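You operate a simulated robot arm through the tools that you are given. There is no shell and no other tool.

You are at the controls of a simulated robot arm. One attempt, no reset.

TASK
Warm the sonic bath to at least 35 and run the jar in it for 2 minutes.
Fine: set the timer and start only once the heat display shows 35 or more; one run, lid shut all through; heat off after; the jar stays in the basket.

It is judged by the outcome, as a careful person would: the job done as asked, and still so three seconds after it is handed in. It fails if anything else is knocked over, pushed out of place, dropped, spilled or broken. Lids that push on must go on centred and level and be pressed home; caps that screw on are set level and turned clockwise until they are tight.

THE ROBOT
A 7-joint arm with a two-finger parallel gripper on a trunk, on a base that drives. Base frame: it is fixed to the floor where the robot stands at the start and does not move with it; the origin is under the middle of the robot, x ahead of it, y to its left, z up. Readings come in mm, degrees, newtons and seconds.
With the tool pointing down near the work surface it reaches from about 280 to 720 mm from the robot's upright axis, wherever it stands. Its first joint turns from -115.0 to 115.0 degrees. Places, roughly: bath start button [600, 0, 1100]; inside of the wire basket [700, 0, 1000]; sonic bath drain lever [600, -200, 1000]; sonic bath heat display [500, -100, 1000]; sonic bath heat switch [600, -100, 1100]; sonic bath lid [700, 200, 1200]; timer knob [500, 100, 1100]. Payload 3.91 kg.
Tool frame: the origin (TCP) lies between the finger pads and is the grasp point; the fingertips stand 30 mm ahead of it; z points along the fingers, y is the line along which they close. The gripper opens to 110 mm. The fingers are 20 mm wide and 10 mm thick; the gripper's body (48 by 112 mm) begins 55 mm behind the TCP.
Orientation is that of the tool frame in the base frame, as a unit quaternion [w, x, y, z]. With the fingers straight down and closing along the base's y, the tool's x points along the base's -x, its y along +y and its z along -z.

THE INTERFACE
- The arm moves only by the tool send_rows. Its argument "targets" is a list of rows, each a list of 7 numbers: the gripper command, from -1 (shut) to 1 (fully open), values between in proportion, then the shift along the tool's x, y, z in units of 20 mm (1.0 is 20 mm), then the turn, a rotation vector about the tool's x, y, z in units of 4 degrees (1.0 is 4 degrees). In form: [[gripper, x, y, z, ax, ay, az], ...]. A call has 1 to 20 rows; each row shifts and turns the commanded pose from where the row before left it, along the tool's axes as they then stand. A call with a number of a shift or a turn outside -1 to 1 is refused whole. Rows are played at 5 a second. More than 50 mm and 8.6 degrees between two rows, or a gripper value outside its range, and nothing of the call is played. Where a pose cannot be reached the arm comes as near as it can. A force on the tool above 40 N (or 10 N above the force at the start of the call, whichever is more), or a blocked arm, ends the call early, and 0.2 s more pass. Each finger travels about 108 mm/s and halts on what it meets, pressing with about 29 N; the grip force reading is that of the motor and also rises with nothing between the fingers. The clock runs only during rows and for 0.2 s after the last one: add rows that do not move to give the fingers time. It gives the time, the measured TCP pose, the force on the tool (base axes), the opening and the grip force at its end, in the units of the frame above (readings bear some noise), with the torque about the TCP (base axes, N m) and any sound that the robot's microphone picked up, and new pictures: "show" is both (left out), scene, wrist or none.
- Cameras (640 x 400 px; columns grow to the right, rows downward): "scene" is now at [17.8, 162.2, 1808.5]; the picture's right is [0.09, -1.00, 0.00], its down [-0.75, -0.06, -0.66] and it looks along [0.66, 0.06, -0.75] (base axes); focal length 257 px, centre (320, 200). "wrist" rides on the gripper at [72, 17, -103] in the tool frame; the picture's right is [-0.23, 0.97, 0.00], its down [-0.76, -0.18, -0.62] and it looks along [-0.61, -0.14, 0.78] (tool axes); focal length 222 px, centre (320, 200). There is no depth. A picture from a camera that has moved, and an enlarged one, comes with that camera's place and axes in the base frame and with its lens.
- lift_body(by): slides the trunk up (or, below 0, down) by that many mm; the arm and the scene camera ride with it, the base frame stays. It gives what a move gives, with no picture.
- roll_base(legs): drives the robot by 1 to 6 legs, each [ahead, turn to the left] in mm and degrees, along the robot's own axes; the way and the turn of a leg run together, so that a leg with both is an arc; at most 1500 mm and 180 degrees a leg. The arm and the cameras ride along, it lands a little off, and it stops where it bumps. It gives what a move gives, and a new picture of the scene camera.
- aim_head(pan, tilt): turns the head with the scene camera to pan (to the left, within 155 degrees either way) and tilt (down, from -29 to 69), counted from straight ahead of the robot. It gives what a move gives, and a new picture of the scene camera.
- enlarge(camera, box): a new picture of the part [left, top, right, bottom] of that camera's present view, enlarged. No time passes.
- sign_off(): hands the job in; it is judged then, once.

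Nothing tells you exact positions but the pictures and the camera data. Unless the task says otherwise, let go and move clear before handing in.

The tools are called after "Request:" as a command line: name --pt "numbers of a row" for each row, then --argument value for the rest, lists and objects as JSON in quotes. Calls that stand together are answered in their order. send_rows: Moves the arm, as the interface text tells. Its arguments: {"type":"object","properties":{"targets":{"type":"array"},"show":{"type":"string","enum":["both","scene","wrist","none"]}},"required":["targets"]} The other tools are called the same way: lift_body (by) slides the trunk up or down; roll_base (legs) drives the base; aim_head (pan, tilt) turns the head that bears the scene camera; enlarge (camera, box) takes an enlarged picture of a part of a camera's view; sign_off () hands the job in.

At the start:

```text
time: 0.0
ee_pos: [515.5, -108.9, 1481.3]
tool_rot: [0.0, 0.0, 1.0, 0.0]
wrist_force: [0.1, -0.5, -0.5]
torque: [0.0, 0.0, 0.0]
grip_width: 109.8
gripper_force: 0.0
trunk travel left (down, up): [-925.0, 65.0]
robot x, y, heading: [-2.4, -0.6, -0.4]
head pan, tilt: [5.0, 48.4]
```

scene: 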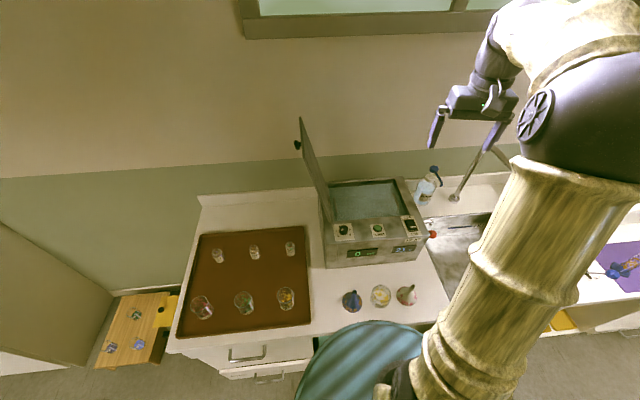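
wrist: 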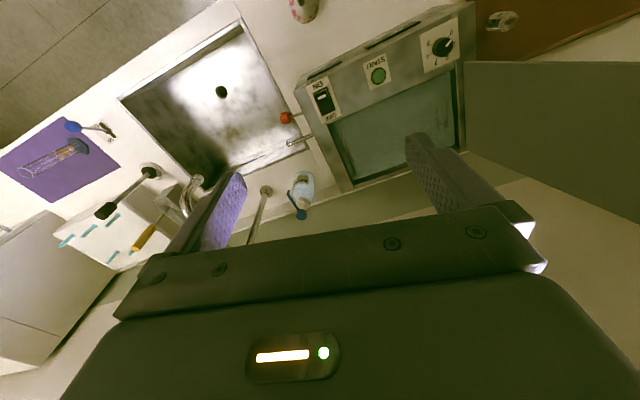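

The bath sits ahead on the counter with its lid open on the left side. On its top front edge are the timer knob, START button and heat switch. I'll look closer before moving.

Request:
enlarge --camera "scene" --box '[290, 110, 450, 310]'

Request:
enlarge --camera "scene" --box '[320, 200, 440, 275]'

Request:
enlarge --camera "scene" --box '[170, 220, 330, 340]'

Request:
enlarge --camera "wrist" --box '[270, 0, 510, 200]'

```text
2.00 times, centred on (370, 210) of scene
camera zoom: at [17.8, 162.2, 1808.5], right [0.09, -1.0, 0.0], down [-0.75, -0.06, -0.66], along [0.66, 0.06, -0.75], focal length 513 px, centre (220, 180)
```

zoom: 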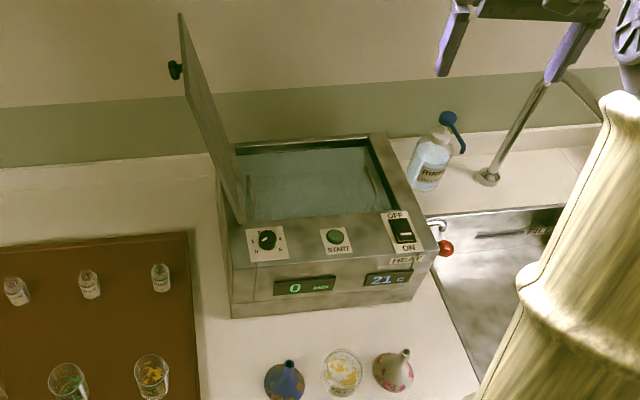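

```text
5.33 times, centred on (380, 238) of scene
camera zoom: at [17.8, 162.2, 1808.5], right [0.09, -1.0, 0.0], down [-0.75, -0.06, -0.66], along [0.66, 0.06, -0.75], focal length 1369 px, centre (0, 0)
```

zoom: 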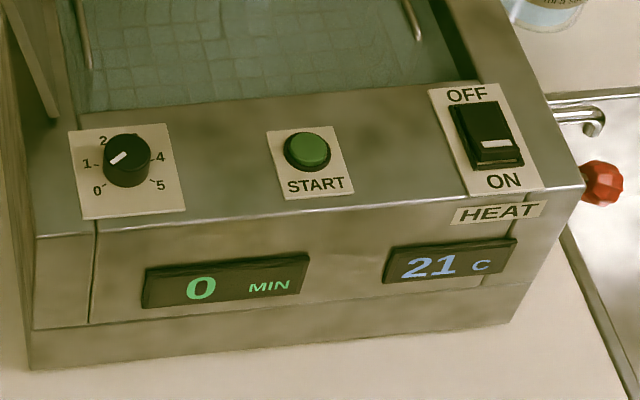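

```text
3.33 times, centred on (250, 280) of scene
camera zoom: at [17.8, 162.2, 1808.5], right [0.09, -1.0, 0.0], down [-0.75, -0.06, -0.66], along [0.66, 0.06, -0.75], focal length 856 px, centre (553, -67)
```

zoom: 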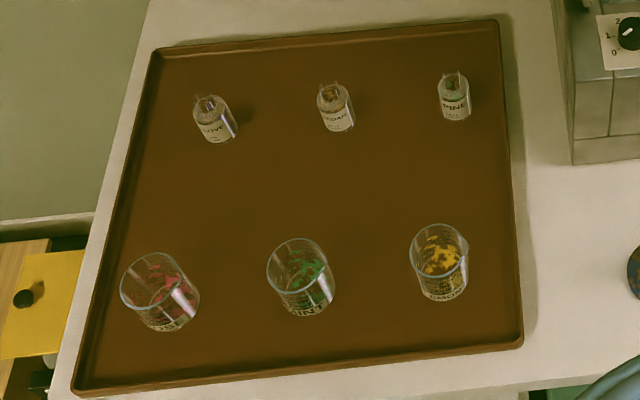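

```text
2.00 times, centred on (390, 100) of wrist
camera zoom: at [443.4, -92.1, 1583.8], right [0.23, 0.97, 0.0], down [0.76, -0.18, 0.62], along [0.61, -0.14, -0.78], focal length 444 px, centre (180, 400)
```

zoom: 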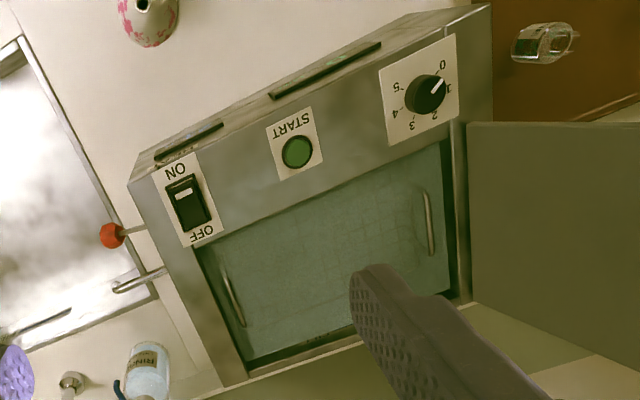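

The bath reads 21 °C and 0 min, and I can't clearly see a jar in the basket yet. I'll look closer at the basket and around the room.

Request:
enlarge --camera "scene" --box '[325, 170, 415, 230]'

Request:
enlarge --camera "wrist" --box '[320, 80, 480, 200]'

Request:
enlarge --camera "scene" --box '[320, 260, 440, 335]'

Request:
enlarge --camera "wrist" --box '[0, 80, 200, 280]'

Request:
aim_head --pan -35 --tilt 45

Request:
aim_head --pan 45 --tilt 45

```text
6.67 times, centred on (370, 200) of scene
camera zoom: at [17.8, 162.2, 1808.5], right [0.09, -1.0, 0.0], down [-0.75, -0.06, -0.66], along [0.66, 0.06, -0.75], focal length 1711 px, centre (-13, 200)
```

zoom: 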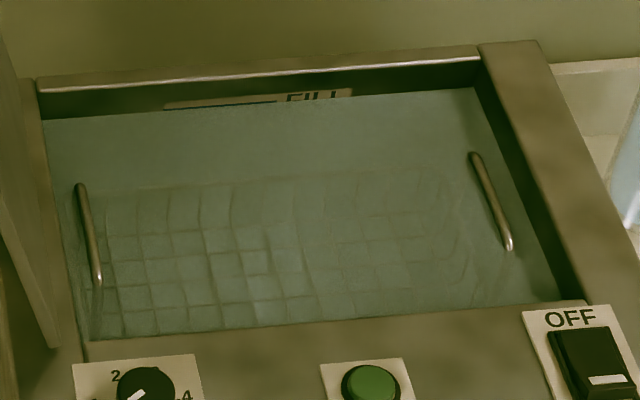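

```text
3.33 times, centred on (400, 140) of wrist
camera zoom: at [443.4, -92.1, 1583.8], right [0.23, 0.97, 0.0], down [0.76, -0.18, 0.62], along [0.61, -0.14, -0.78], focal length 740 px, centre (53, 400)
```

zoom: 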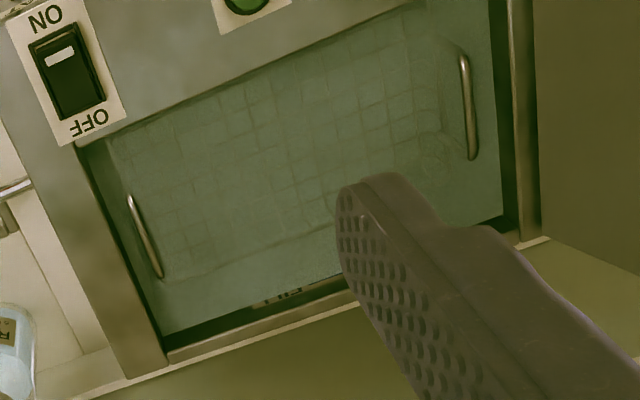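

```text
5.33 times, centred on (380, 298) of scene
camera zoom: at [17.8, 162.2, 1808.5], right [0.09, -1.0, 0.0], down [-0.75, -0.06, -0.66], along [0.66, 0.06, -0.75], focal length 1369 px, centre (0, -320)
```

zoom: 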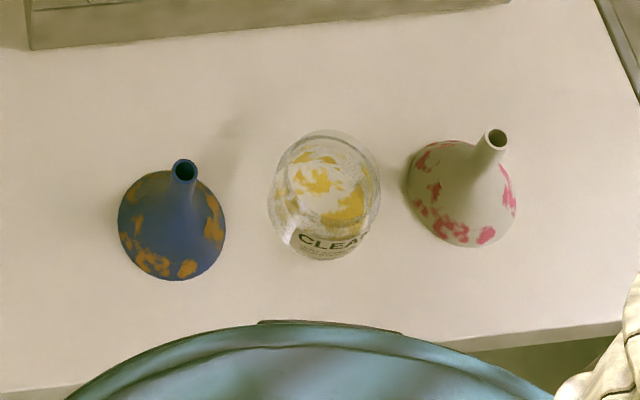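

```text
2.00 times, centred on (100, 180) of wrist
camera zoom: at [443.4, -92.1, 1583.8], right [0.23, 0.97, 0.0], down [0.76, -0.18, 0.62], along [0.61, -0.14, -0.78], focal length 444 px, centre (760, 240)
```

zoom: 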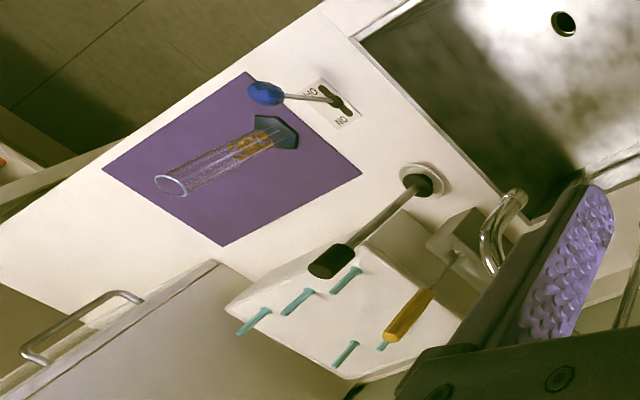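

```text
time: 1.1
ee_pos: [516.1, -109.4, 1481.2]
tool_rot: [-0.002, 0.0, 1.0, 0.0]
wrist_force: [0.8, 0.7, 0.7]
torque: [0.04, -0.01, 0.01]
grip_width: 110.3
gripper_force: 0.0
trunk travel left (down, up): [-925.0, 65.0]
robot x, y, heading: [-2.0, -2.5, 0.1]
head pan, tilt: [-35.0, 45.0]
camera scene: at [6.3, 108.9, 1813.3], right [-0.57, -0.82, 0.0], down [-0.58, 0.41, -0.71], along [0.58, -0.41, -0.71], focal length 257 px, centre (320, 200)
```

scene: 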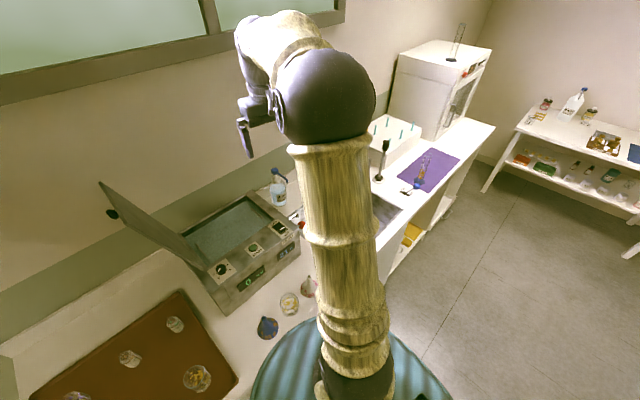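

```text
time: 2.6
ee_pos: [515.4, -109.0, 1480.0]
tool_rot: [0.0, 0.001, 1.0, -0.001]
wrist_force: [-0.5, 0.4, -0.7]
torque: [0.0, -0.01, -0.01]
grip_width: 109.9
gripper_force: 0.1
trunk travel left (down, up): [-925.0, 65.0]
robot x, y, heading: [-1.3, -1.3, -0.1]
head pan, tilt: [45.0, 45.0]
camera scene: at [-2.8, 212.9, 1813.3], right [0.71, -0.71, 0.0], down [-0.5, -0.5, -0.71], along [0.5, 0.5, -0.71], focal length 257 px, centre (320, 200)
```

scene: 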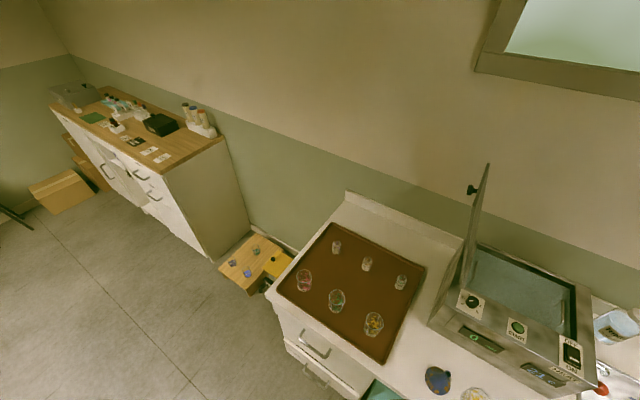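

The basket looks empty. A glass jar labelled "CLEA…" stands between two funnels in front of the bath. I'll check its label and the other jars.

Request:
aim_head --pan 5 --tilt 62

Request:
enlarge --camera "scene" --box '[350, 200, 410, 250]'

Request:
enlarge --camera "scene" --box '[320, 100, 440, 240]'

Request:
enlarge --camera "scene" --box '[180, 140, 320, 260]'

```text
time: 3.7
ee_pos: [515.3, -109.4, 1480.8]
tool_rot: [0.0, 0.0, 1.0, 0.0]
wrist_force: [0.2, 0.3, -0.2]
torque: [-0.01, -0.02, 0.01]
grip_width: 110.0
gripper_force: 0.1
trunk travel left (down, up): [-925.0, 65.0]
robot x, y, heading: [1.0, -1.3, 0.2]
head pan, tilt: [5.0, 62.0]
camera scene: at [3.7, 161.2, 1791.5], right [0.09, -1.0, 0.0], down [-0.88, -0.08, -0.47], along [0.47, 0.04, -0.88], focal length 257 px, centre (320, 200)
```

scene: 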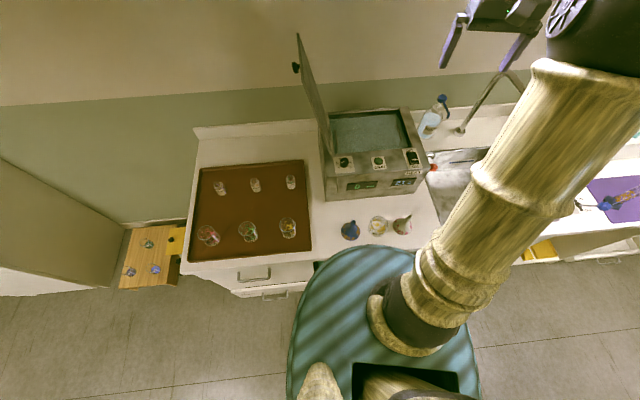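

```text
8.00 times, centred on (380, 225) of scene
camera zoom: at [3.7, 161.2, 1791.5], right [0.09, -1.0, 0.0], down [-0.88, -0.08, -0.47], along [0.47, 0.04, -0.88], focal length 2054 px, centre (-160, 0)
```

zoom: 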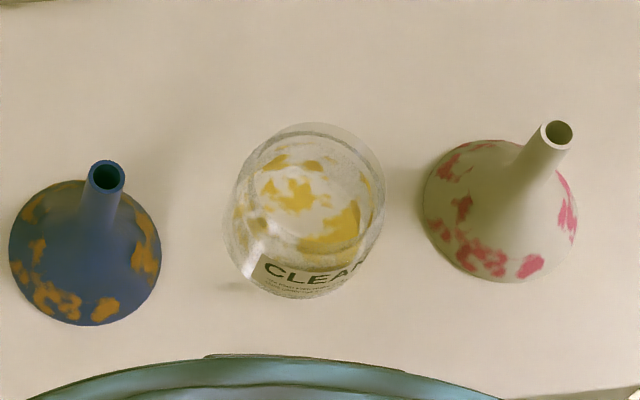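

```text
2.86 times, centred on (380, 170) of scene
camera zoom: at [3.7, 161.2, 1791.5], right [0.09, -1.0, 0.0], down [-0.88, -0.08, -0.47], along [0.47, 0.04, -0.88], focal length 733 px, centre (149, 286)
```

zoom: 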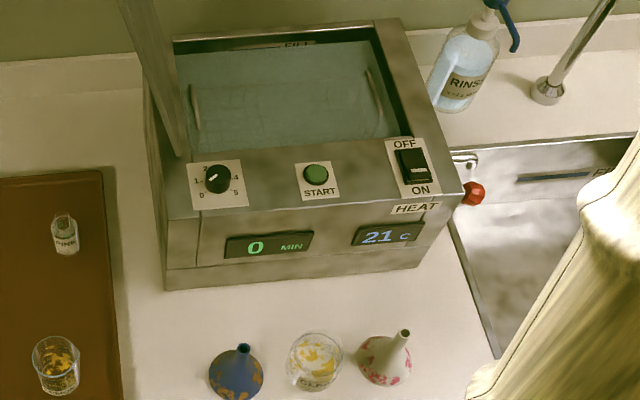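

```text
3.33 times, centred on (250, 200) of scene
camera zoom: at [3.7, 161.2, 1791.5], right [0.09, -1.0, 0.0], down [-0.88, -0.08, -0.47], along [0.47, 0.04, -0.88], focal length 856 px, centre (553, 200)
```

zoom: 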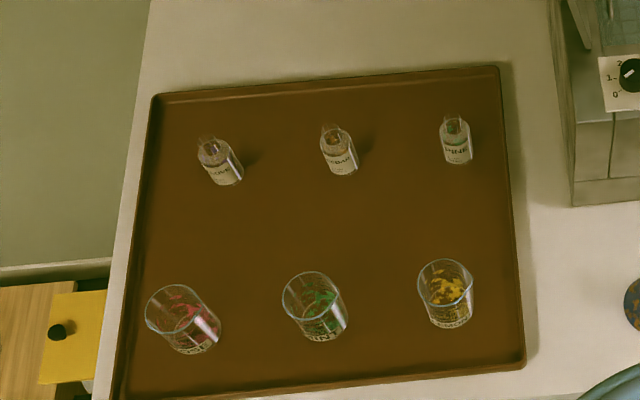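

The basket is empty, and "the jar" is the stained glass jar in front of the bath. The bath is turned about 10° to the left. START is near (556, 7, 1069), the switch near (577, -112) and the knob near (532, 126). I'll shut the gripper and move above the heat switch for a closer look.

Request:
send_rows --pt "-1 -0.2 0 0.9 0 0 0" --pt "-1 -0.2 0 0.9 0 0 0" --pt "-1 -0.2 0 0.9 0 0 0" --pt "-1 -0.2 0 0.9 0 0 0" --pt "-1 -0.2 0 0.9 0 0 0" --pt "-1 -0.2 0 0.9 0 0 0" --pt "-1 -0.2 0 0.9 0 0 0" --pt "-1 -0.2 0 0.9 0 0 0" --pt "-1 -0.2 0 0.9 0 0 0" --pt "-1 -0.2 0 0.9 0 0 0" --pt "-1 0 0 0 0 0 -0.9" --pt "-1 0 0 0 0 0 -0.9" --pt "-1 0 0 0 0 0 -0.9" --pt "-1 0 0 0 0 0 0"

```text
time: 6.7
ee_pos: [555.9, -108.7, 1301.0]
tool_rot: [0.0, -0.095, 0.995, 0.0]
wrist_force: [-0.3, -0.9, 0.5]
torque: [-0.01, 0.01, 0.02]
grip_width: 0.0
gripper_force: 29.4
trunk travel left (down, up): [-925.0, 65.0]
robot x, y, heading: [0.1, 1.9, -0.2]
head pan, tilt: [5.0, 62.0]
camera scene: at [3.9, 161.1, 1791.5], right [0.09, -1.0, 0.0], down [-0.88, -0.08, -0.47], along [0.47, 0.04, -0.88], focal length 257 px, centre (320, 200)
camera wrist: at [481.6, -105.3, 1403.4], right [0.04, 1.0, 0.0], down [0.78, -0.03, 0.62], along [0.62, -0.02, -0.78], focal length 222 px, centre (320, 200)
```

scene: 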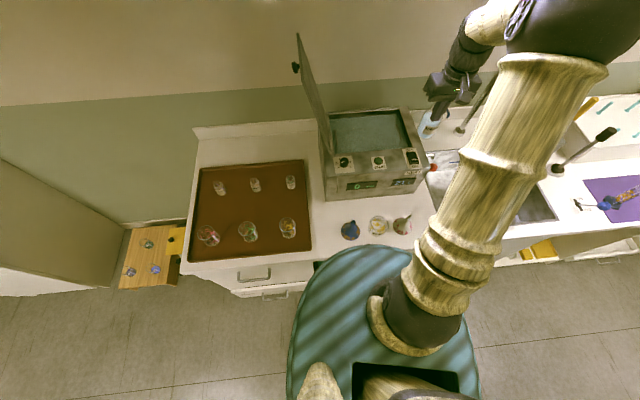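
wrist: 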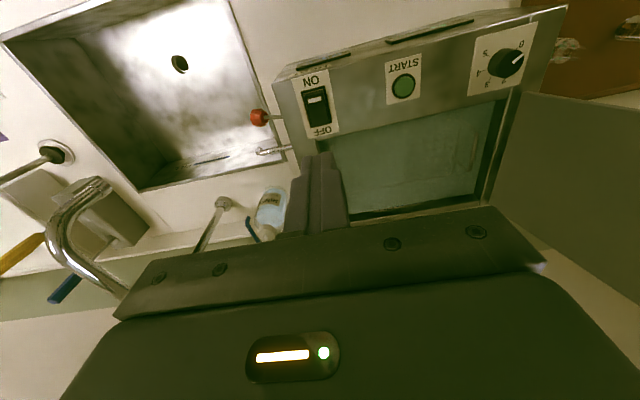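

Request:
enlarge --camera "wrist" --box '[270, 40, 430, 160]'

Request:
enlarge --camera "wrist" --box '[440, 0, 600, 120]'

Request:
enlarge --camera "scene" --box '[320, 140, 440, 200]'

```text
3.33 times, centred on (350, 100) of wrist
camera zoom: at [481.6, -105.3, 1403.4], right [0.04, 1.0, 0.0], down [0.78, -0.03, 0.62], along [0.62, -0.02, -0.78], focal length 740 px, centre (220, 533)
```

zoom: 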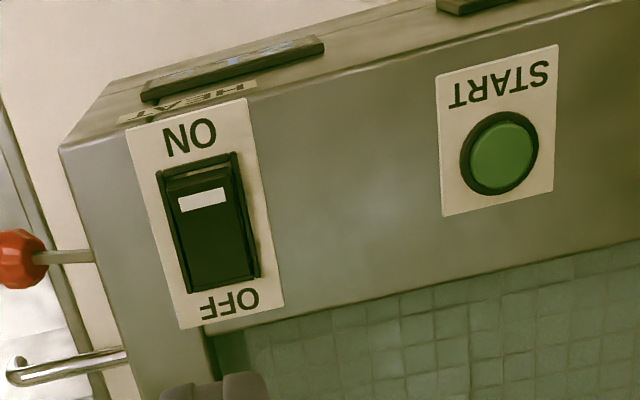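

```text
3.33 times, centred on (520, 60) of wrist
camera zoom: at [481.6, -105.3, 1403.4], right [0.04, 1.0, 0.0], down [0.78, -0.03, 0.62], along [0.62, -0.02, -0.78], focal length 740 px, centre (-347, 667)
```

zoom: 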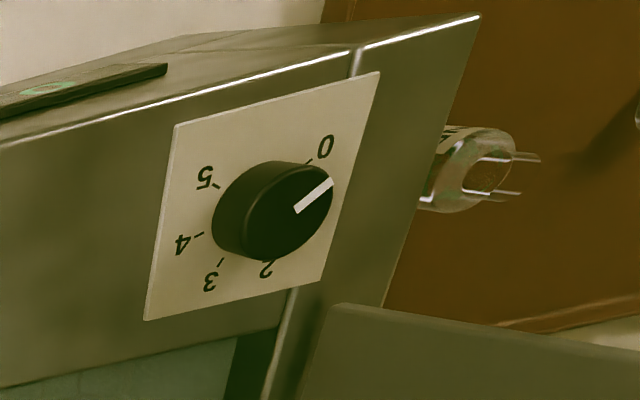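

```text
5.33 times, centred on (380, 170) of scene
camera zoom: at [3.9, 161.1, 1791.5], right [0.09, -1.0, 0.0], down [-0.88, -0.08, -0.47], along [0.47, 0.04, -0.88], focal length 1369 px, centre (0, 360)
```

zoom: 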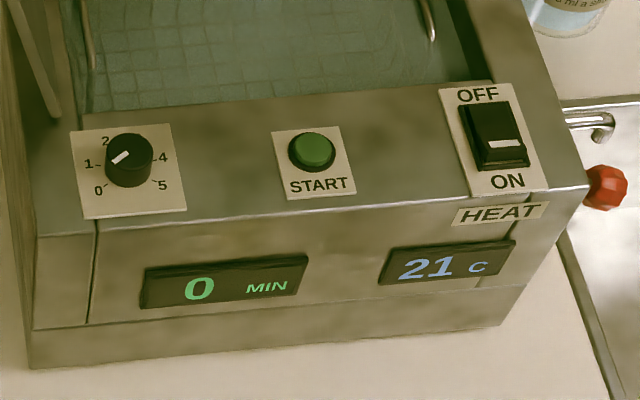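

The switch's ON (near) end is raised, so heat is off, and that end sits at about (562, -116). I'll come down over it.

Request:
send_rows --pt "-1 -0.23 -0.4 0.9 0 0 0" --pt "-1 0 0 0.9 0 0 0" --pt "-1 0 0 0.9 0 0 0" --pt "-1 0 0 0.9 0 0 0" --pt "-1 0 0 0.9 0 0 0" --pt "-1 0 0 0.9 0 0 0" --pt "-1 0 0 0.9 0 0 0" --pt "-1 0 0 0.9 0 0 0" --pt "-1 0 0 0.9 0 0 0" --pt "-1 0 0 0 0 0 0" --show "wrist"

Request:
enlarge --camera "wrist" --box '[240, 40, 440, 240]'

```text
time: 8.9
ee_pos: [562.5, -116.3, 1138.3]
tool_rot: [0.0, -0.094, 0.996, 0.0]
wrist_force: [0.5, 0.9, -0.6]
torque: [0.0, 0.02, -0.02]
grip_width: 0.1
gripper_force: 29.4
trunk travel left (down, up): [-925.0, 65.0]
robot x, y, heading: [-3.1, -2.1, -0.1]
head pan, tilt: [5.0, 62.0]
camera wrist: at [487.9, -113.5, 1241.5], right [0.04, 1.0, 0.0], down [0.78, -0.03, 0.62], along [0.62, -0.03, -0.78], focal length 222 px, centre (320, 200)
```

wrist: 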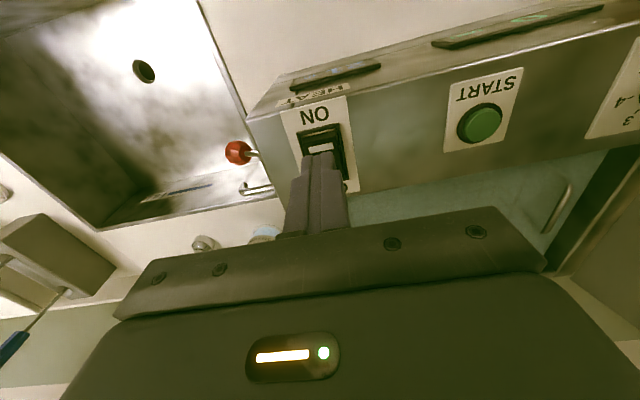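

```text
2.00 times, centred on (340, 140) of wrist
camera zoom: at [487.9, -113.5, 1241.5], right [0.04, 1.0, 0.0], down [0.78, -0.03, 0.62], along [0.62, -0.03, -0.78], focal length 444 px, centre (280, 320)
```

zoom: 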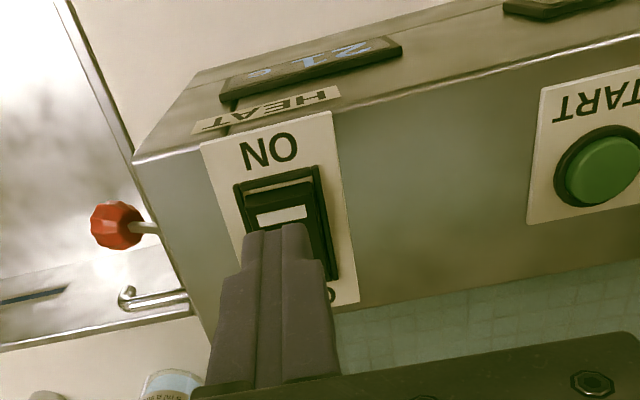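

Request:
send_rows --pt "-1 0.15 0 0.5 0 0 0" --pt "-1 0 0 0.5 0 0 0" --pt "-1 0 0 0.25 0 0 0" --pt "-1 0 0 0.15 0 0 0" --pt "-1 0 0 0.15 0 0 0" --pt "-1 0 0 0.15 0 0 0" --pt "-1 0 0 0.15 0 0 0" --pt "-1 0 0 0.15 0 0 0" --pt "-1 0 0 0.1 0 0 0" --pt "-1 0 0 0.1 0 0 0" --show "wrist"

Request:
enlarge --camera "wrist" --box '[240, 40, 440, 240]'

Request:
enlarge --camera "scene" --box '[320, 140, 440, 200]'

```text
time: 10.3
ee_pos: [559.1, -118.1, 1112.5]
tool_rot: [0.006, -0.094, 0.996, -0.002]
wrist_force: [-9.6, 2.4, 22.1]
torque: [0.12, 0.08, 0.04]
grip_width: 0.0
gripper_force: 28.7
trunk travel left (down, up): [-925.0, 65.0]
robot x, y, heading: [3.2, 1.6, -0.1]
head pan, tilt: [5.0, 62.0]
heard: click
stopped in row 6: the force on the tool passed its limit at 44 N (the readings are from after the stop); the commanded pose is now the measured one
camera wrist: at [483.6, -113.4, 1214.4], right [0.04, 1.0, 0.0], down [0.77, -0.03, 0.63], along [0.63, -0.03, -0.77], focal length 222 px, centre (320, 200)
```

wrist: 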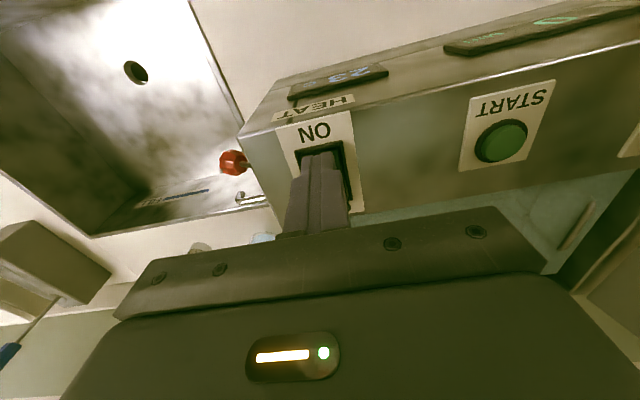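

```text
2.00 times, centred on (340, 140) of wrist
camera zoom: at [483.6, -113.4, 1214.4], right [0.04, 1.0, 0.0], down [0.77, -0.03, 0.63], along [0.63, -0.03, -0.77], focal length 444 px, centre (280, 320)
```

zoom: 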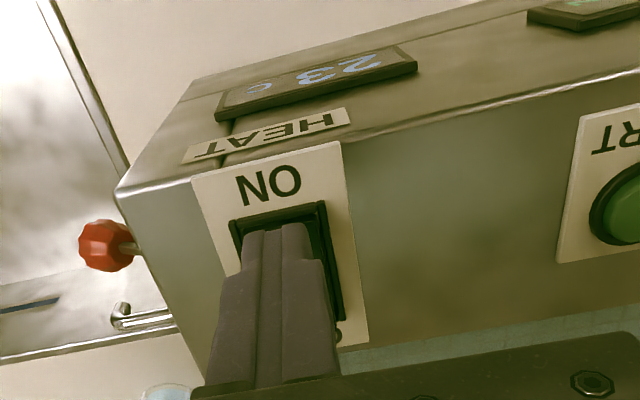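

```text
5.33 times, centred on (380, 170) of scene
camera zoom: at [-0.8, 162.0, 1791.6], right [0.09, -1.0, 0.0], down [-0.88, -0.08, -0.47], along [0.47, 0.04, -0.88], focal length 1369 px, centre (0, 360)
```

zoom: 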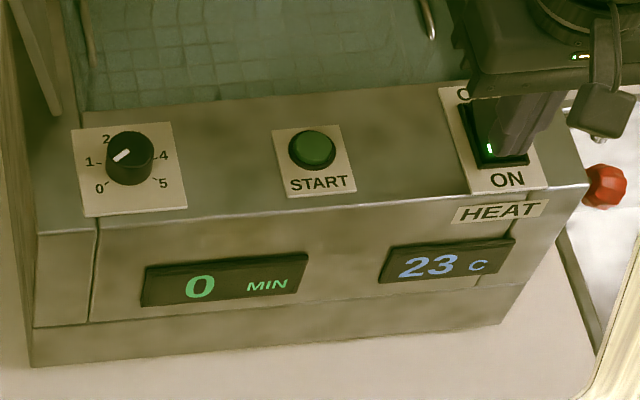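

The switch clicked and the display now shows 23 °C. I'll lift off, move over the jar and turn the gripper so its fingers will sit in front of and behind the jar, away from the funnels.

Request:
send_rows --pt "-1 0 0 -0.9 0 0 0" --pt "-1 0 0 -0.9 0 0 0" --pt "-1 0 0 -0.9 0 0 0" --pt "-1 0 0 -0.9 0 0 0" --pt "-1 0 0 -0.9 0 0 0" --pt "-1 0 0 -0.9 0 0 0" --pt "-1 0 0 -0.9 0 0 0" --pt "-1 0.91 0.73 -0.9 0 0 0" --pt "-1 0.91 0.73 -0.9 0 0 0" --pt "-1 0.91 0.73 0 0 0 0" --pt "-1 0.91 0.73 0 0 0 0" --pt "-1 0.91 0.73 0 0 0 0" --pt "-1 0.91 0.73 0 0 0 0" --pt "-1 0.91 0.73 0 0 0 0" --pt "-1 0.91 0.73 0 0 0 0" --pt "-1 0.91 0.73 0 0 0 0" --pt "-1 0 0 0 0 0 0" --show "wrist"

Request:
send_rows --pt "1 0 0 0 0 0 -1" --pt "1 0 0 0 0 0 -1" --pt "1 0 0 0 0 0 -1" --pt "1 0 0 0 0 0 -1" --pt "1 0 0 0 0 0 -1" --pt "1 0 0 0 0 0 -1" --pt "1 0 0 0 0 0 -1" --pt "1 0 0 0 0 0 -1" --pt "1 0 0 0 0 0 -1" --pt "1 0 0 0 0 0 -1" --pt "1 0 0 0 0 0 -1" --pt "1 0 0 0 0 0 -1" --pt "1 0 0 0 0 0 -1" --pt "1 0 0 0 0 0 -1" --pt "1 0 0 0 0 0 -1" --pt "1 0 0 0 0 0 -1" --pt "1 0 0 0 0 0 -1" --pt "1 0 0 0 0 0 -1" --pt "1 0 0 0 0 0 -1" --pt "1 0 0 0 0 0 -1"

```text
time: 13.9
ee_pos: [376.0, -18.1, 1269.6]
tool_rot: [0.005, -0.093, 0.996, -0.001]
wrist_force: [-0.3, 0.0, 0.2]
torque: [0.0, 0.05, 0.01]
grip_width: 0.0
gripper_force: 29.2
trunk travel left (down, up): [-925.0, 65.0]
robot x, y, heading: [2.5, 0.3, 0.1]
head pan, tilt: [5.0, 62.0]
camera wrist: at [300.6, -14.7, 1371.1], right [0.04, 1.0, 0.0], down [0.78, -0.03, 0.63], along [0.63, -0.03, -0.78], focal length 222 px, centre (320, 200)
```

wrist: 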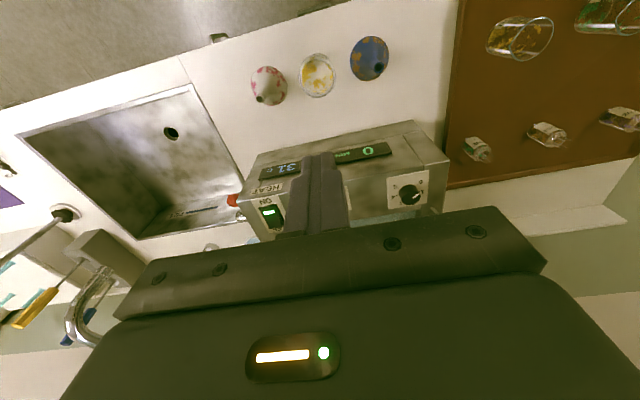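

```text
time: 18.1
ee_pos: [374.0, -17.9, 1270.3]
tool_rot: [-0.002, 0.713, -0.701, 0.003]
wrist_force: [-0.6, -0.7, -0.5]
torque: [0.02, -0.01, 0.0]
grip_width: 109.9
gripper_force: 0.0
trunk travel left (down, up): [-925.0, 65.0]
robot x, y, heading: [1.6, 2.8, 0.0]
head pan, tilt: [5.0, 62.0]
camera scene: at [3.6, 161.1, 1791.5], right [0.09, -1.0, 0.0], down [-0.88, -0.08, -0.47], along [0.47, 0.04, -0.88], focal length 257 px, centre (320, 200)
camera wrist: at [358.0, -90.7, 1372.3], right [-0.98, 0.21, -0.01], down [0.16, 0.77, 0.62], along [0.14, 0.61, -0.78], focal length 222 px, centre (320, 200)
```

scene: 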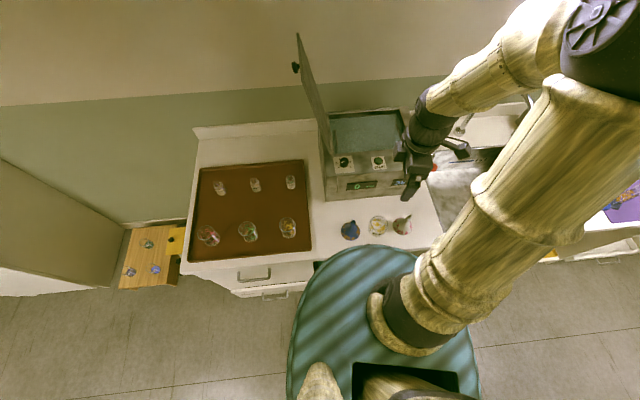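
wrist: 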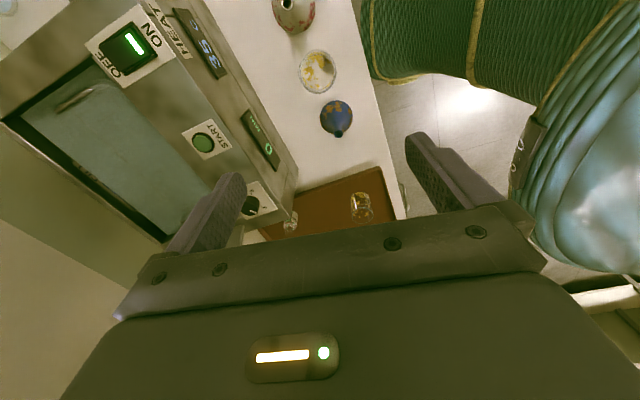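

The heat display already reads about 35. I'll zoom in on the jar to pin down its position.

Request:
enlarge --camera "wrist" --box '[260, 0, 380, 140]'

Request:
enlarge --camera "wrist" --box '[0, 0, 280, 240]'

```text
2.86 times, centred on (320, 70) of wrist
camera zoom: at [358.0, -90.7, 1372.3], right [-0.98, 0.21, -0.01], down [0.16, 0.77, 0.62], along [0.14, 0.61, -0.78], focal length 635 px, centre (320, 571)
```

zoom: 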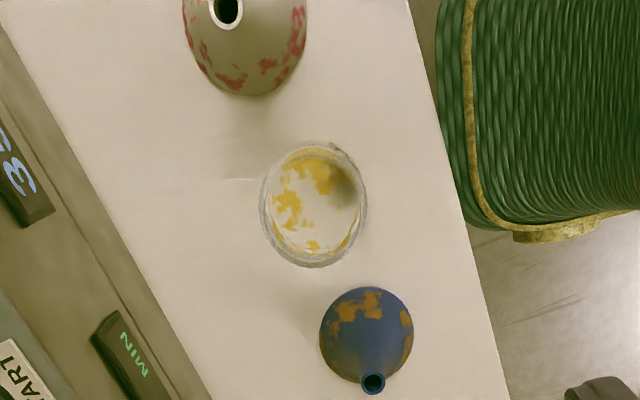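

```text
1.67 times, centred on (140, 120) of wrist
camera zoom: at [358.0, -90.7, 1372.3], right [-0.98, 0.21, -0.01], down [0.16, 0.77, 0.62], along [0.14, 0.61, -0.78], focal length 370 px, centre (620, 333)
```

zoom: 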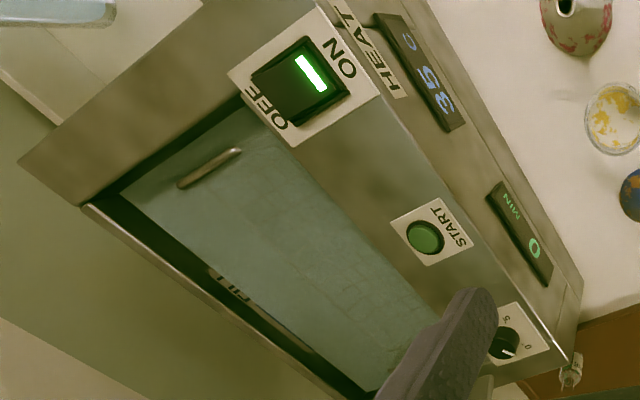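

The jar is about 65 mm wide and 60 mm tall, centred near (376, -20) with its rim near z 940. I'll descend part of the way and check the alignment.

Request:
send_rows --pt "1 0.1 -0.1 1 0 0 0" --pt "1 0 0 1 0 0 0" --pt "1 0 0 1 0 0 0" --pt "1 0 0 1 0 0 0" --pt "1 0 0 1 0 0 0" --pt "1 0 0 1 0 0 0" --pt "1 0 0 1 0 0 0" --pt "1 0 0 1 0 0 0" --pt "1 0 0 1 0 0 0" --pt "1 0 0 1 0 0 0" --pt "1 0 0 1 0 0 0" --pt "1 0 0 1 0 0 0" --pt "1 0 0 0 0 0 0"

Request:
enlarge --camera "wrist" --box '[180, 0, 480, 220]'

Request:
enlarge --camera "scene" --box '[320, 170, 440, 260]'

```text
time: 20.9
ee_pos: [377.1, -22.0, 1030.0]
tool_rot: [-0.002, 0.712, -0.702, 0.005]
wrist_force: [-0.3, -0.4, 0.6]
torque: [-0.04, -0.04, 0.0]
grip_width: 109.7
gripper_force: 0.0
trunk travel left (down, up): [-925.0, 65.0]
robot x, y, heading: [-0.6, 0.9, -0.0]
head pan, tilt: [5.0, 62.0]
camera scene: at [3.1, 160.9, 1791.5], right [0.09, -1.0, 0.0], down [-0.88, -0.08, -0.47], along [0.47, 0.04, -0.88], focal length 257 px, centre (320, 200)
camera wrist: at [361.3, -94.5, 1131.9], right [-0.98, 0.21, -0.01], down [0.16, 0.77, 0.62], along [0.14, 0.61, -0.78], focal length 222 px, centre (320, 200)
```

scene: 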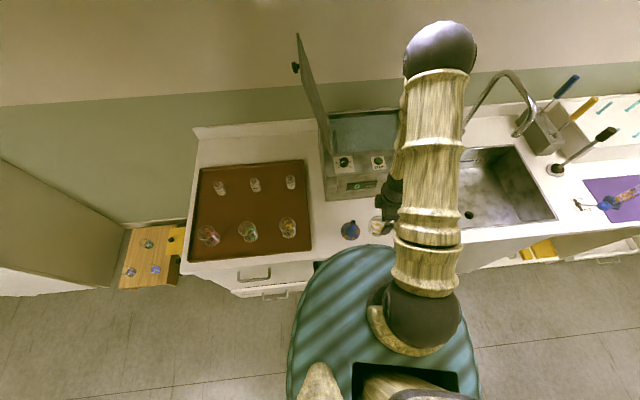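
wrist: 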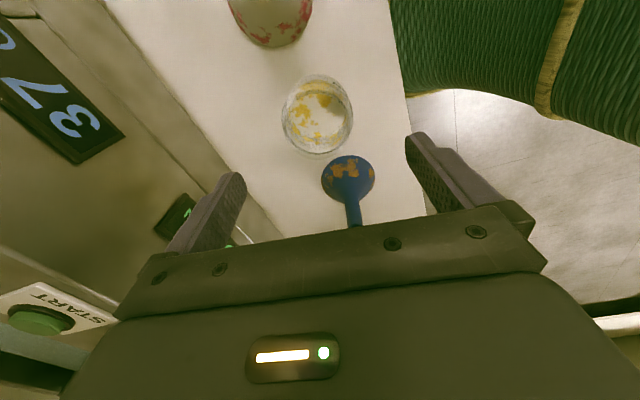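

```text
1.82 times, centred on (330, 110) of wrist
camera zoom: at [361.3, -94.5, 1131.9], right [-0.98, 0.21, -0.01], down [0.16, 0.77, 0.62], along [0.14, 0.61, -0.78], focal length 404 px, centre (302, 364)
```

zoom: 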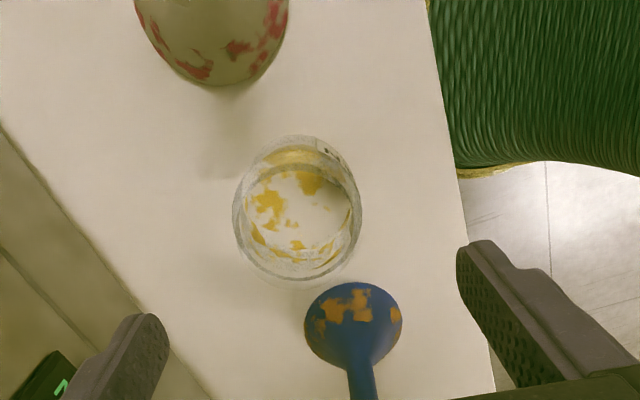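

```text
4.44 times, centred on (380, 215) of scene
camera zoom: at [3.1, 160.9, 1791.5], right [0.09, -1.0, 0.0], down [-0.88, -0.08, -0.47], along [0.47, 0.04, -0.88], focal length 1141 px, centre (53, 133)
```

zoom: 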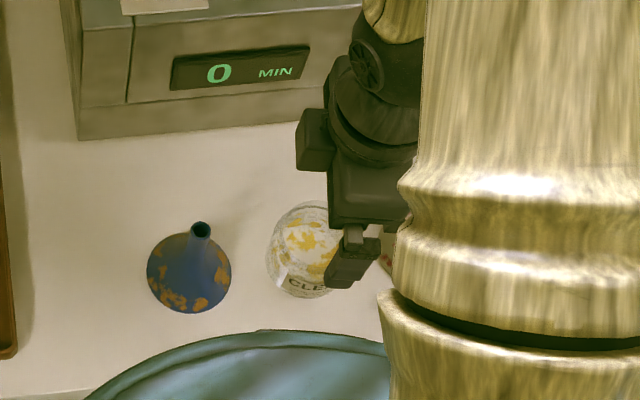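

The jar is centred near (375, -26). I'll go down to grip its upper part and close.

Request:
send_rows --pt "1 0.2 0.08 0.9 0 0 0" --pt "1 0 0 0.9 0 0 0" --pt "1 0 0 0.9 0 0 0" --pt "1 0 0 0.9 0 0 0" --pt "1 0 0 0.9 0 0 0" --pt "1 0 0 0 0 0 0" --show "wrist"

Request:
enlarge --camera "wrist" --box '[180, 0, 480, 220]'

```text
time: 22.3
ee_pos: [379.5, -25.5, 940.1]
tool_rot: [-0.003, 0.711, -0.703, 0.004]
wrist_force: [0.4, -0.5, 0.1]
torque: [0.01, 0.02, 0.01]
grip_width: 110.2
gripper_force: 0.0
trunk travel left (down, up): [-925.0, 65.0]
robot x, y, heading: [0.7, -5.0, 0.4]
head pan, tilt: [5.0, 62.0]
camera wrist: at [361.0, -97.5, 1042.8], right [-0.98, 0.21, -0.01], down [0.16, 0.77, 0.62], along [0.14, 0.61, -0.78], focal length 222 px, centre (320, 200)
```

wrist: 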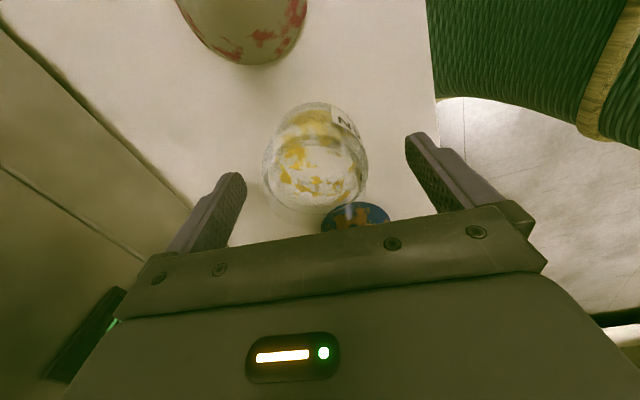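

```text
1.82 times, centred on (330, 110) of wrist
camera zoom: at [361.0, -97.5, 1042.8], right [-0.98, 0.21, -0.01], down [0.16, 0.77, 0.62], along [0.14, 0.61, -0.78], focal length 404 px, centre (302, 364)
```

zoom: 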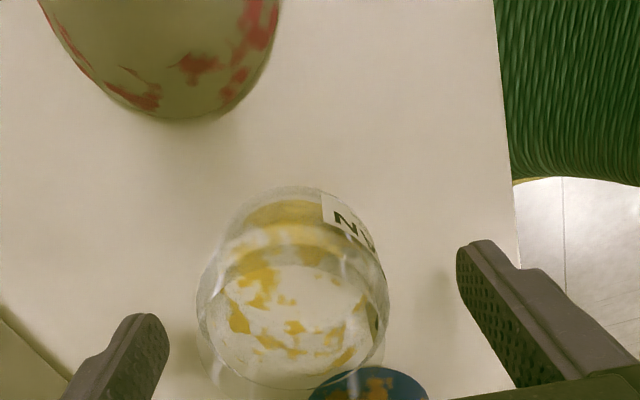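

Request:
send_rows --pt "1 0 0 0.35 0 0 0" --pt "1 0 0 0.35 0 0 0" --pt "1 0 0 0 0 0 0" --show "wrist"

Request:
enlarge --camera "scene" --box '[350, 200, 410, 250]'

```text
time: 23.1
ee_pos: [378.3, -25.9, 926.2]
tool_rot: [-0.003, 0.713, -0.702, 0.004]
wrist_force: [0.3, -0.9, 0.4]
torque: [-0.02, -0.02, -0.02]
grip_width: 109.8
gripper_force: 0.0
trunk travel left (down, up): [-925.0, 65.0]
robot x, y, heading: [-2.1, -3.3, 0.2]
head pan, tilt: [5.0, 62.0]
camera wrist: at [361.6, -97.5, 1028.8], right [-0.98, 0.21, -0.01], down [0.16, 0.77, 0.62], along [0.14, 0.61, -0.78], focal length 222 px, centre (320, 200)
```

wrist: 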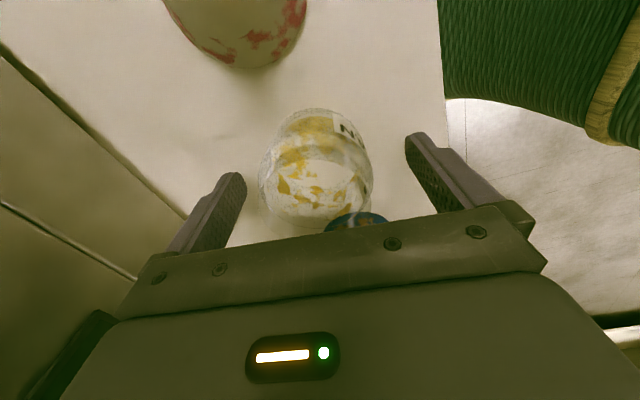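

```text
8.00 times, centred on (380, 225) of scene
camera zoom: at [3.6, 161.1, 1791.5], right [0.09, -1.0, 0.0], down [-0.88, -0.08, -0.47], along [0.47, 0.04, -0.88], focal length 2054 px, centre (-160, 0)
```

zoom: 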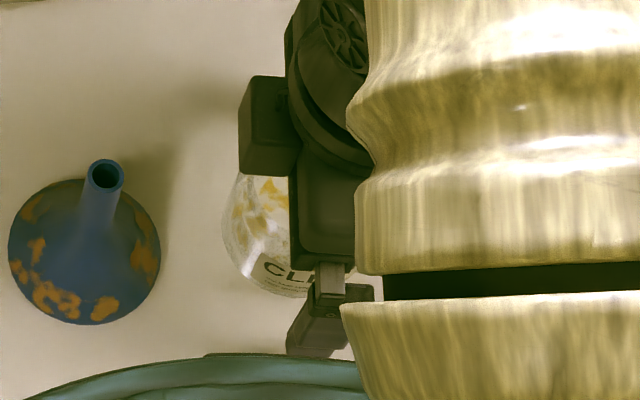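

The jar's rim is lower than I thought, at about z 918. I'll lower another 14 mm and close.

Request:
send_rows --pt "1 -0.08 0 0.25 0 0 0" --pt "1 0 0 0.25 0 0 0" --pt "1 0 0 0.25 0 0 0" --pt "1 0 0 0 0 0 0" --pt "0 0 0 0 0 0 0" --pt "0 0 0 0 0 0 0"

Request:
enlarge --camera "wrist" --box '[180, 60, 480, 260]'

```text
time: 24.5
ee_pos: [378.5, -22.7, 911.5]
tool_rot: [-0.002, 0.712, -0.702, 0.004]
wrist_force: [-0.2, 0.8, -0.2]
torque: [-0.03, 0.02, 0.0]
grip_width: 67.4
gripper_force: 29.1
trunk travel left (down, up): [-925.0, 65.0]
robot x, y, heading: [0.4, 1.6, -0.1]
head pan, tilt: [5.0, 62.0]
camera scene: at [3.8, 161.1, 1791.5], right [0.09, -1.0, 0.0], down [-0.88, -0.08, -0.47], along [0.47, 0.04, -0.88], focal length 257 px, centre (320, 200)
camera wrist: at [361.2, -96.0, 1013.5], right [-0.98, 0.21, -0.01], down [0.16, 0.77, 0.62], along [0.14, 0.61, -0.78], focal length 222 px, centre (320, 200)
```

scene: 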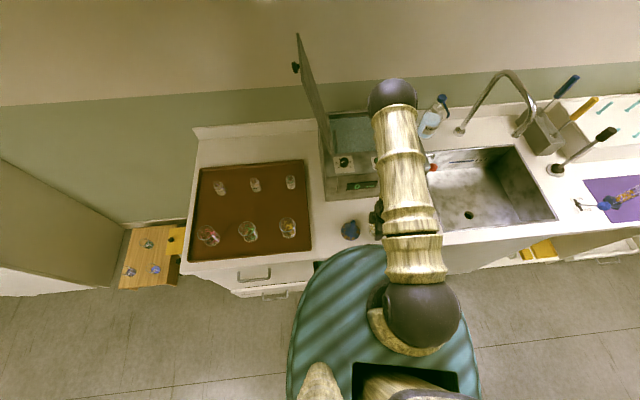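
wrist: 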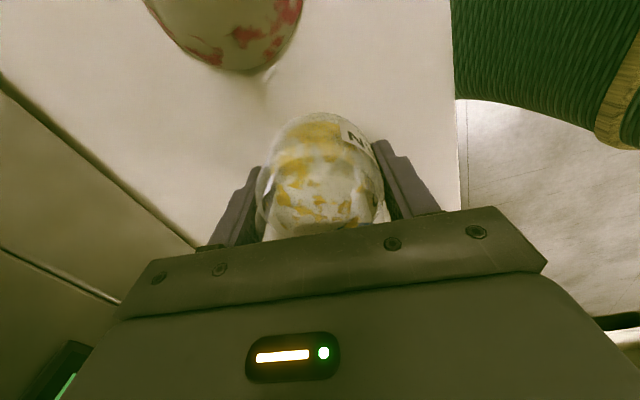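

```text
2.00 times, centred on (330, 160) of wrist
camera zoom: at [361.2, -96.0, 1013.5], right [-0.98, 0.21, -0.01], down [0.16, 0.77, 0.62], along [0.14, 0.61, -0.78], focal length 444 px, centre (300, 280)
```

zoom: 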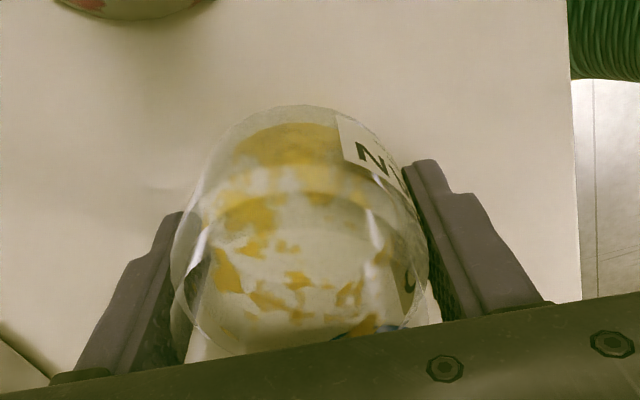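

The jar is gripped at 67 mm. I'll lift it straight up, clear of the bath.

Request:
send_rows --pt "-0.5 0 0 -0.3 0 0 0" --pt "-0.5 0 0 -0.6 0 0 0" --pt "-0.5 0 0 -1 0 0 0" --pt "-0.5 0 0 -1 0 0 0" --pt "-0.5 0 0 -1 0 0 0" --pt "-0.5 0 0 -1 0 0 0" --pt "-0.5 0 0 -1 0 0 0" --pt "-0.5 0 0 -1 0 0 0" --pt "-0.5 0 0 -1 0 0 0" --pt "-0.5 0 0 -1 0 0 0" --pt "-0.5 0 0 -1 0 0 0" --pt "-0.5 0 0 -1 0 0 0" --pt "-0.5 0 0 -1 0 0 0" --pt "-0.5 0 0 -1 0 0 0" --pt "-0.5 0 0 -1 0 0 0" --pt "-0.5 0 0 0 0 0 0"

Request:
enlarge --camera "scene" --box '[320, 100, 440, 240]'

```text
time: 27.9
ee_pos: [378.2, -22.2, 1189.2]
tool_rot: [-0.002, 0.712, -0.702, 0.004]
wrist_force: [0.0, -0.3, -0.5]
torque: [0.03, 0.02, 0.0]
grip_width: 66.8
gripper_force: 29.1
trunk travel left (down, up): [-925.0, 65.0]
robot x, y, heading: [-1.4, 1.0, 0.1]
head pan, tilt: [5.0, 62.0]
camera scene: at [4.4, 161.1, 1791.5], right [0.09, -1.0, 0.0], down [-0.88, -0.08, -0.47], along [0.47, 0.04, -0.88], focal length 257 px, centre (320, 200)
camera wrist: at [361.1, -93.7, 1291.4], right [-0.98, 0.21, -0.01], down [0.16, 0.77, 0.62], along [0.14, 0.61, -0.78], focal length 222 px, centre (320, 200)
```

scene: 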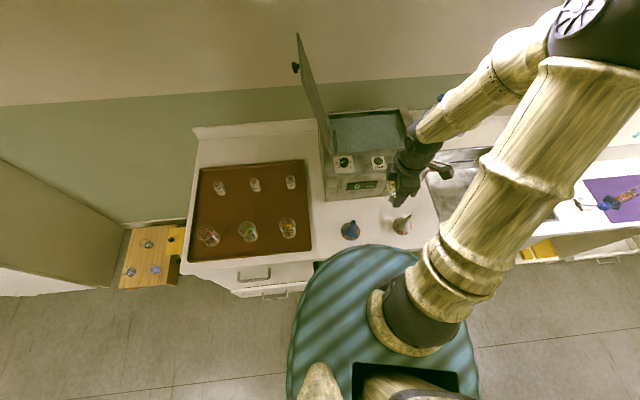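
wrist: 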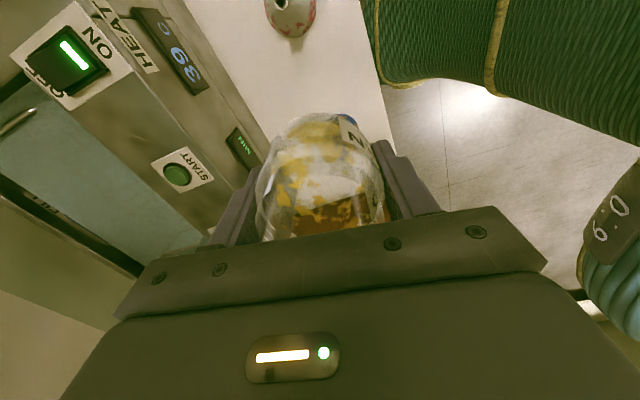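

```text
2.86 times, centred on (380, 170) of scene
camera zoom: at [4.4, 161.1, 1791.5], right [0.09, -1.0, 0.0], down [-0.88, -0.08, -0.47], along [0.47, 0.04, -0.88], focal length 733 px, centre (149, 286)
```

zoom: 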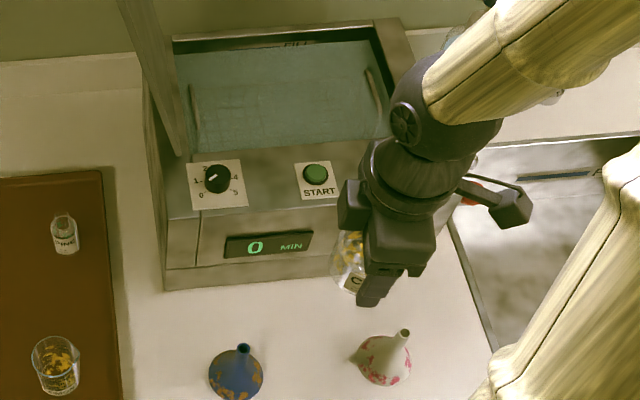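

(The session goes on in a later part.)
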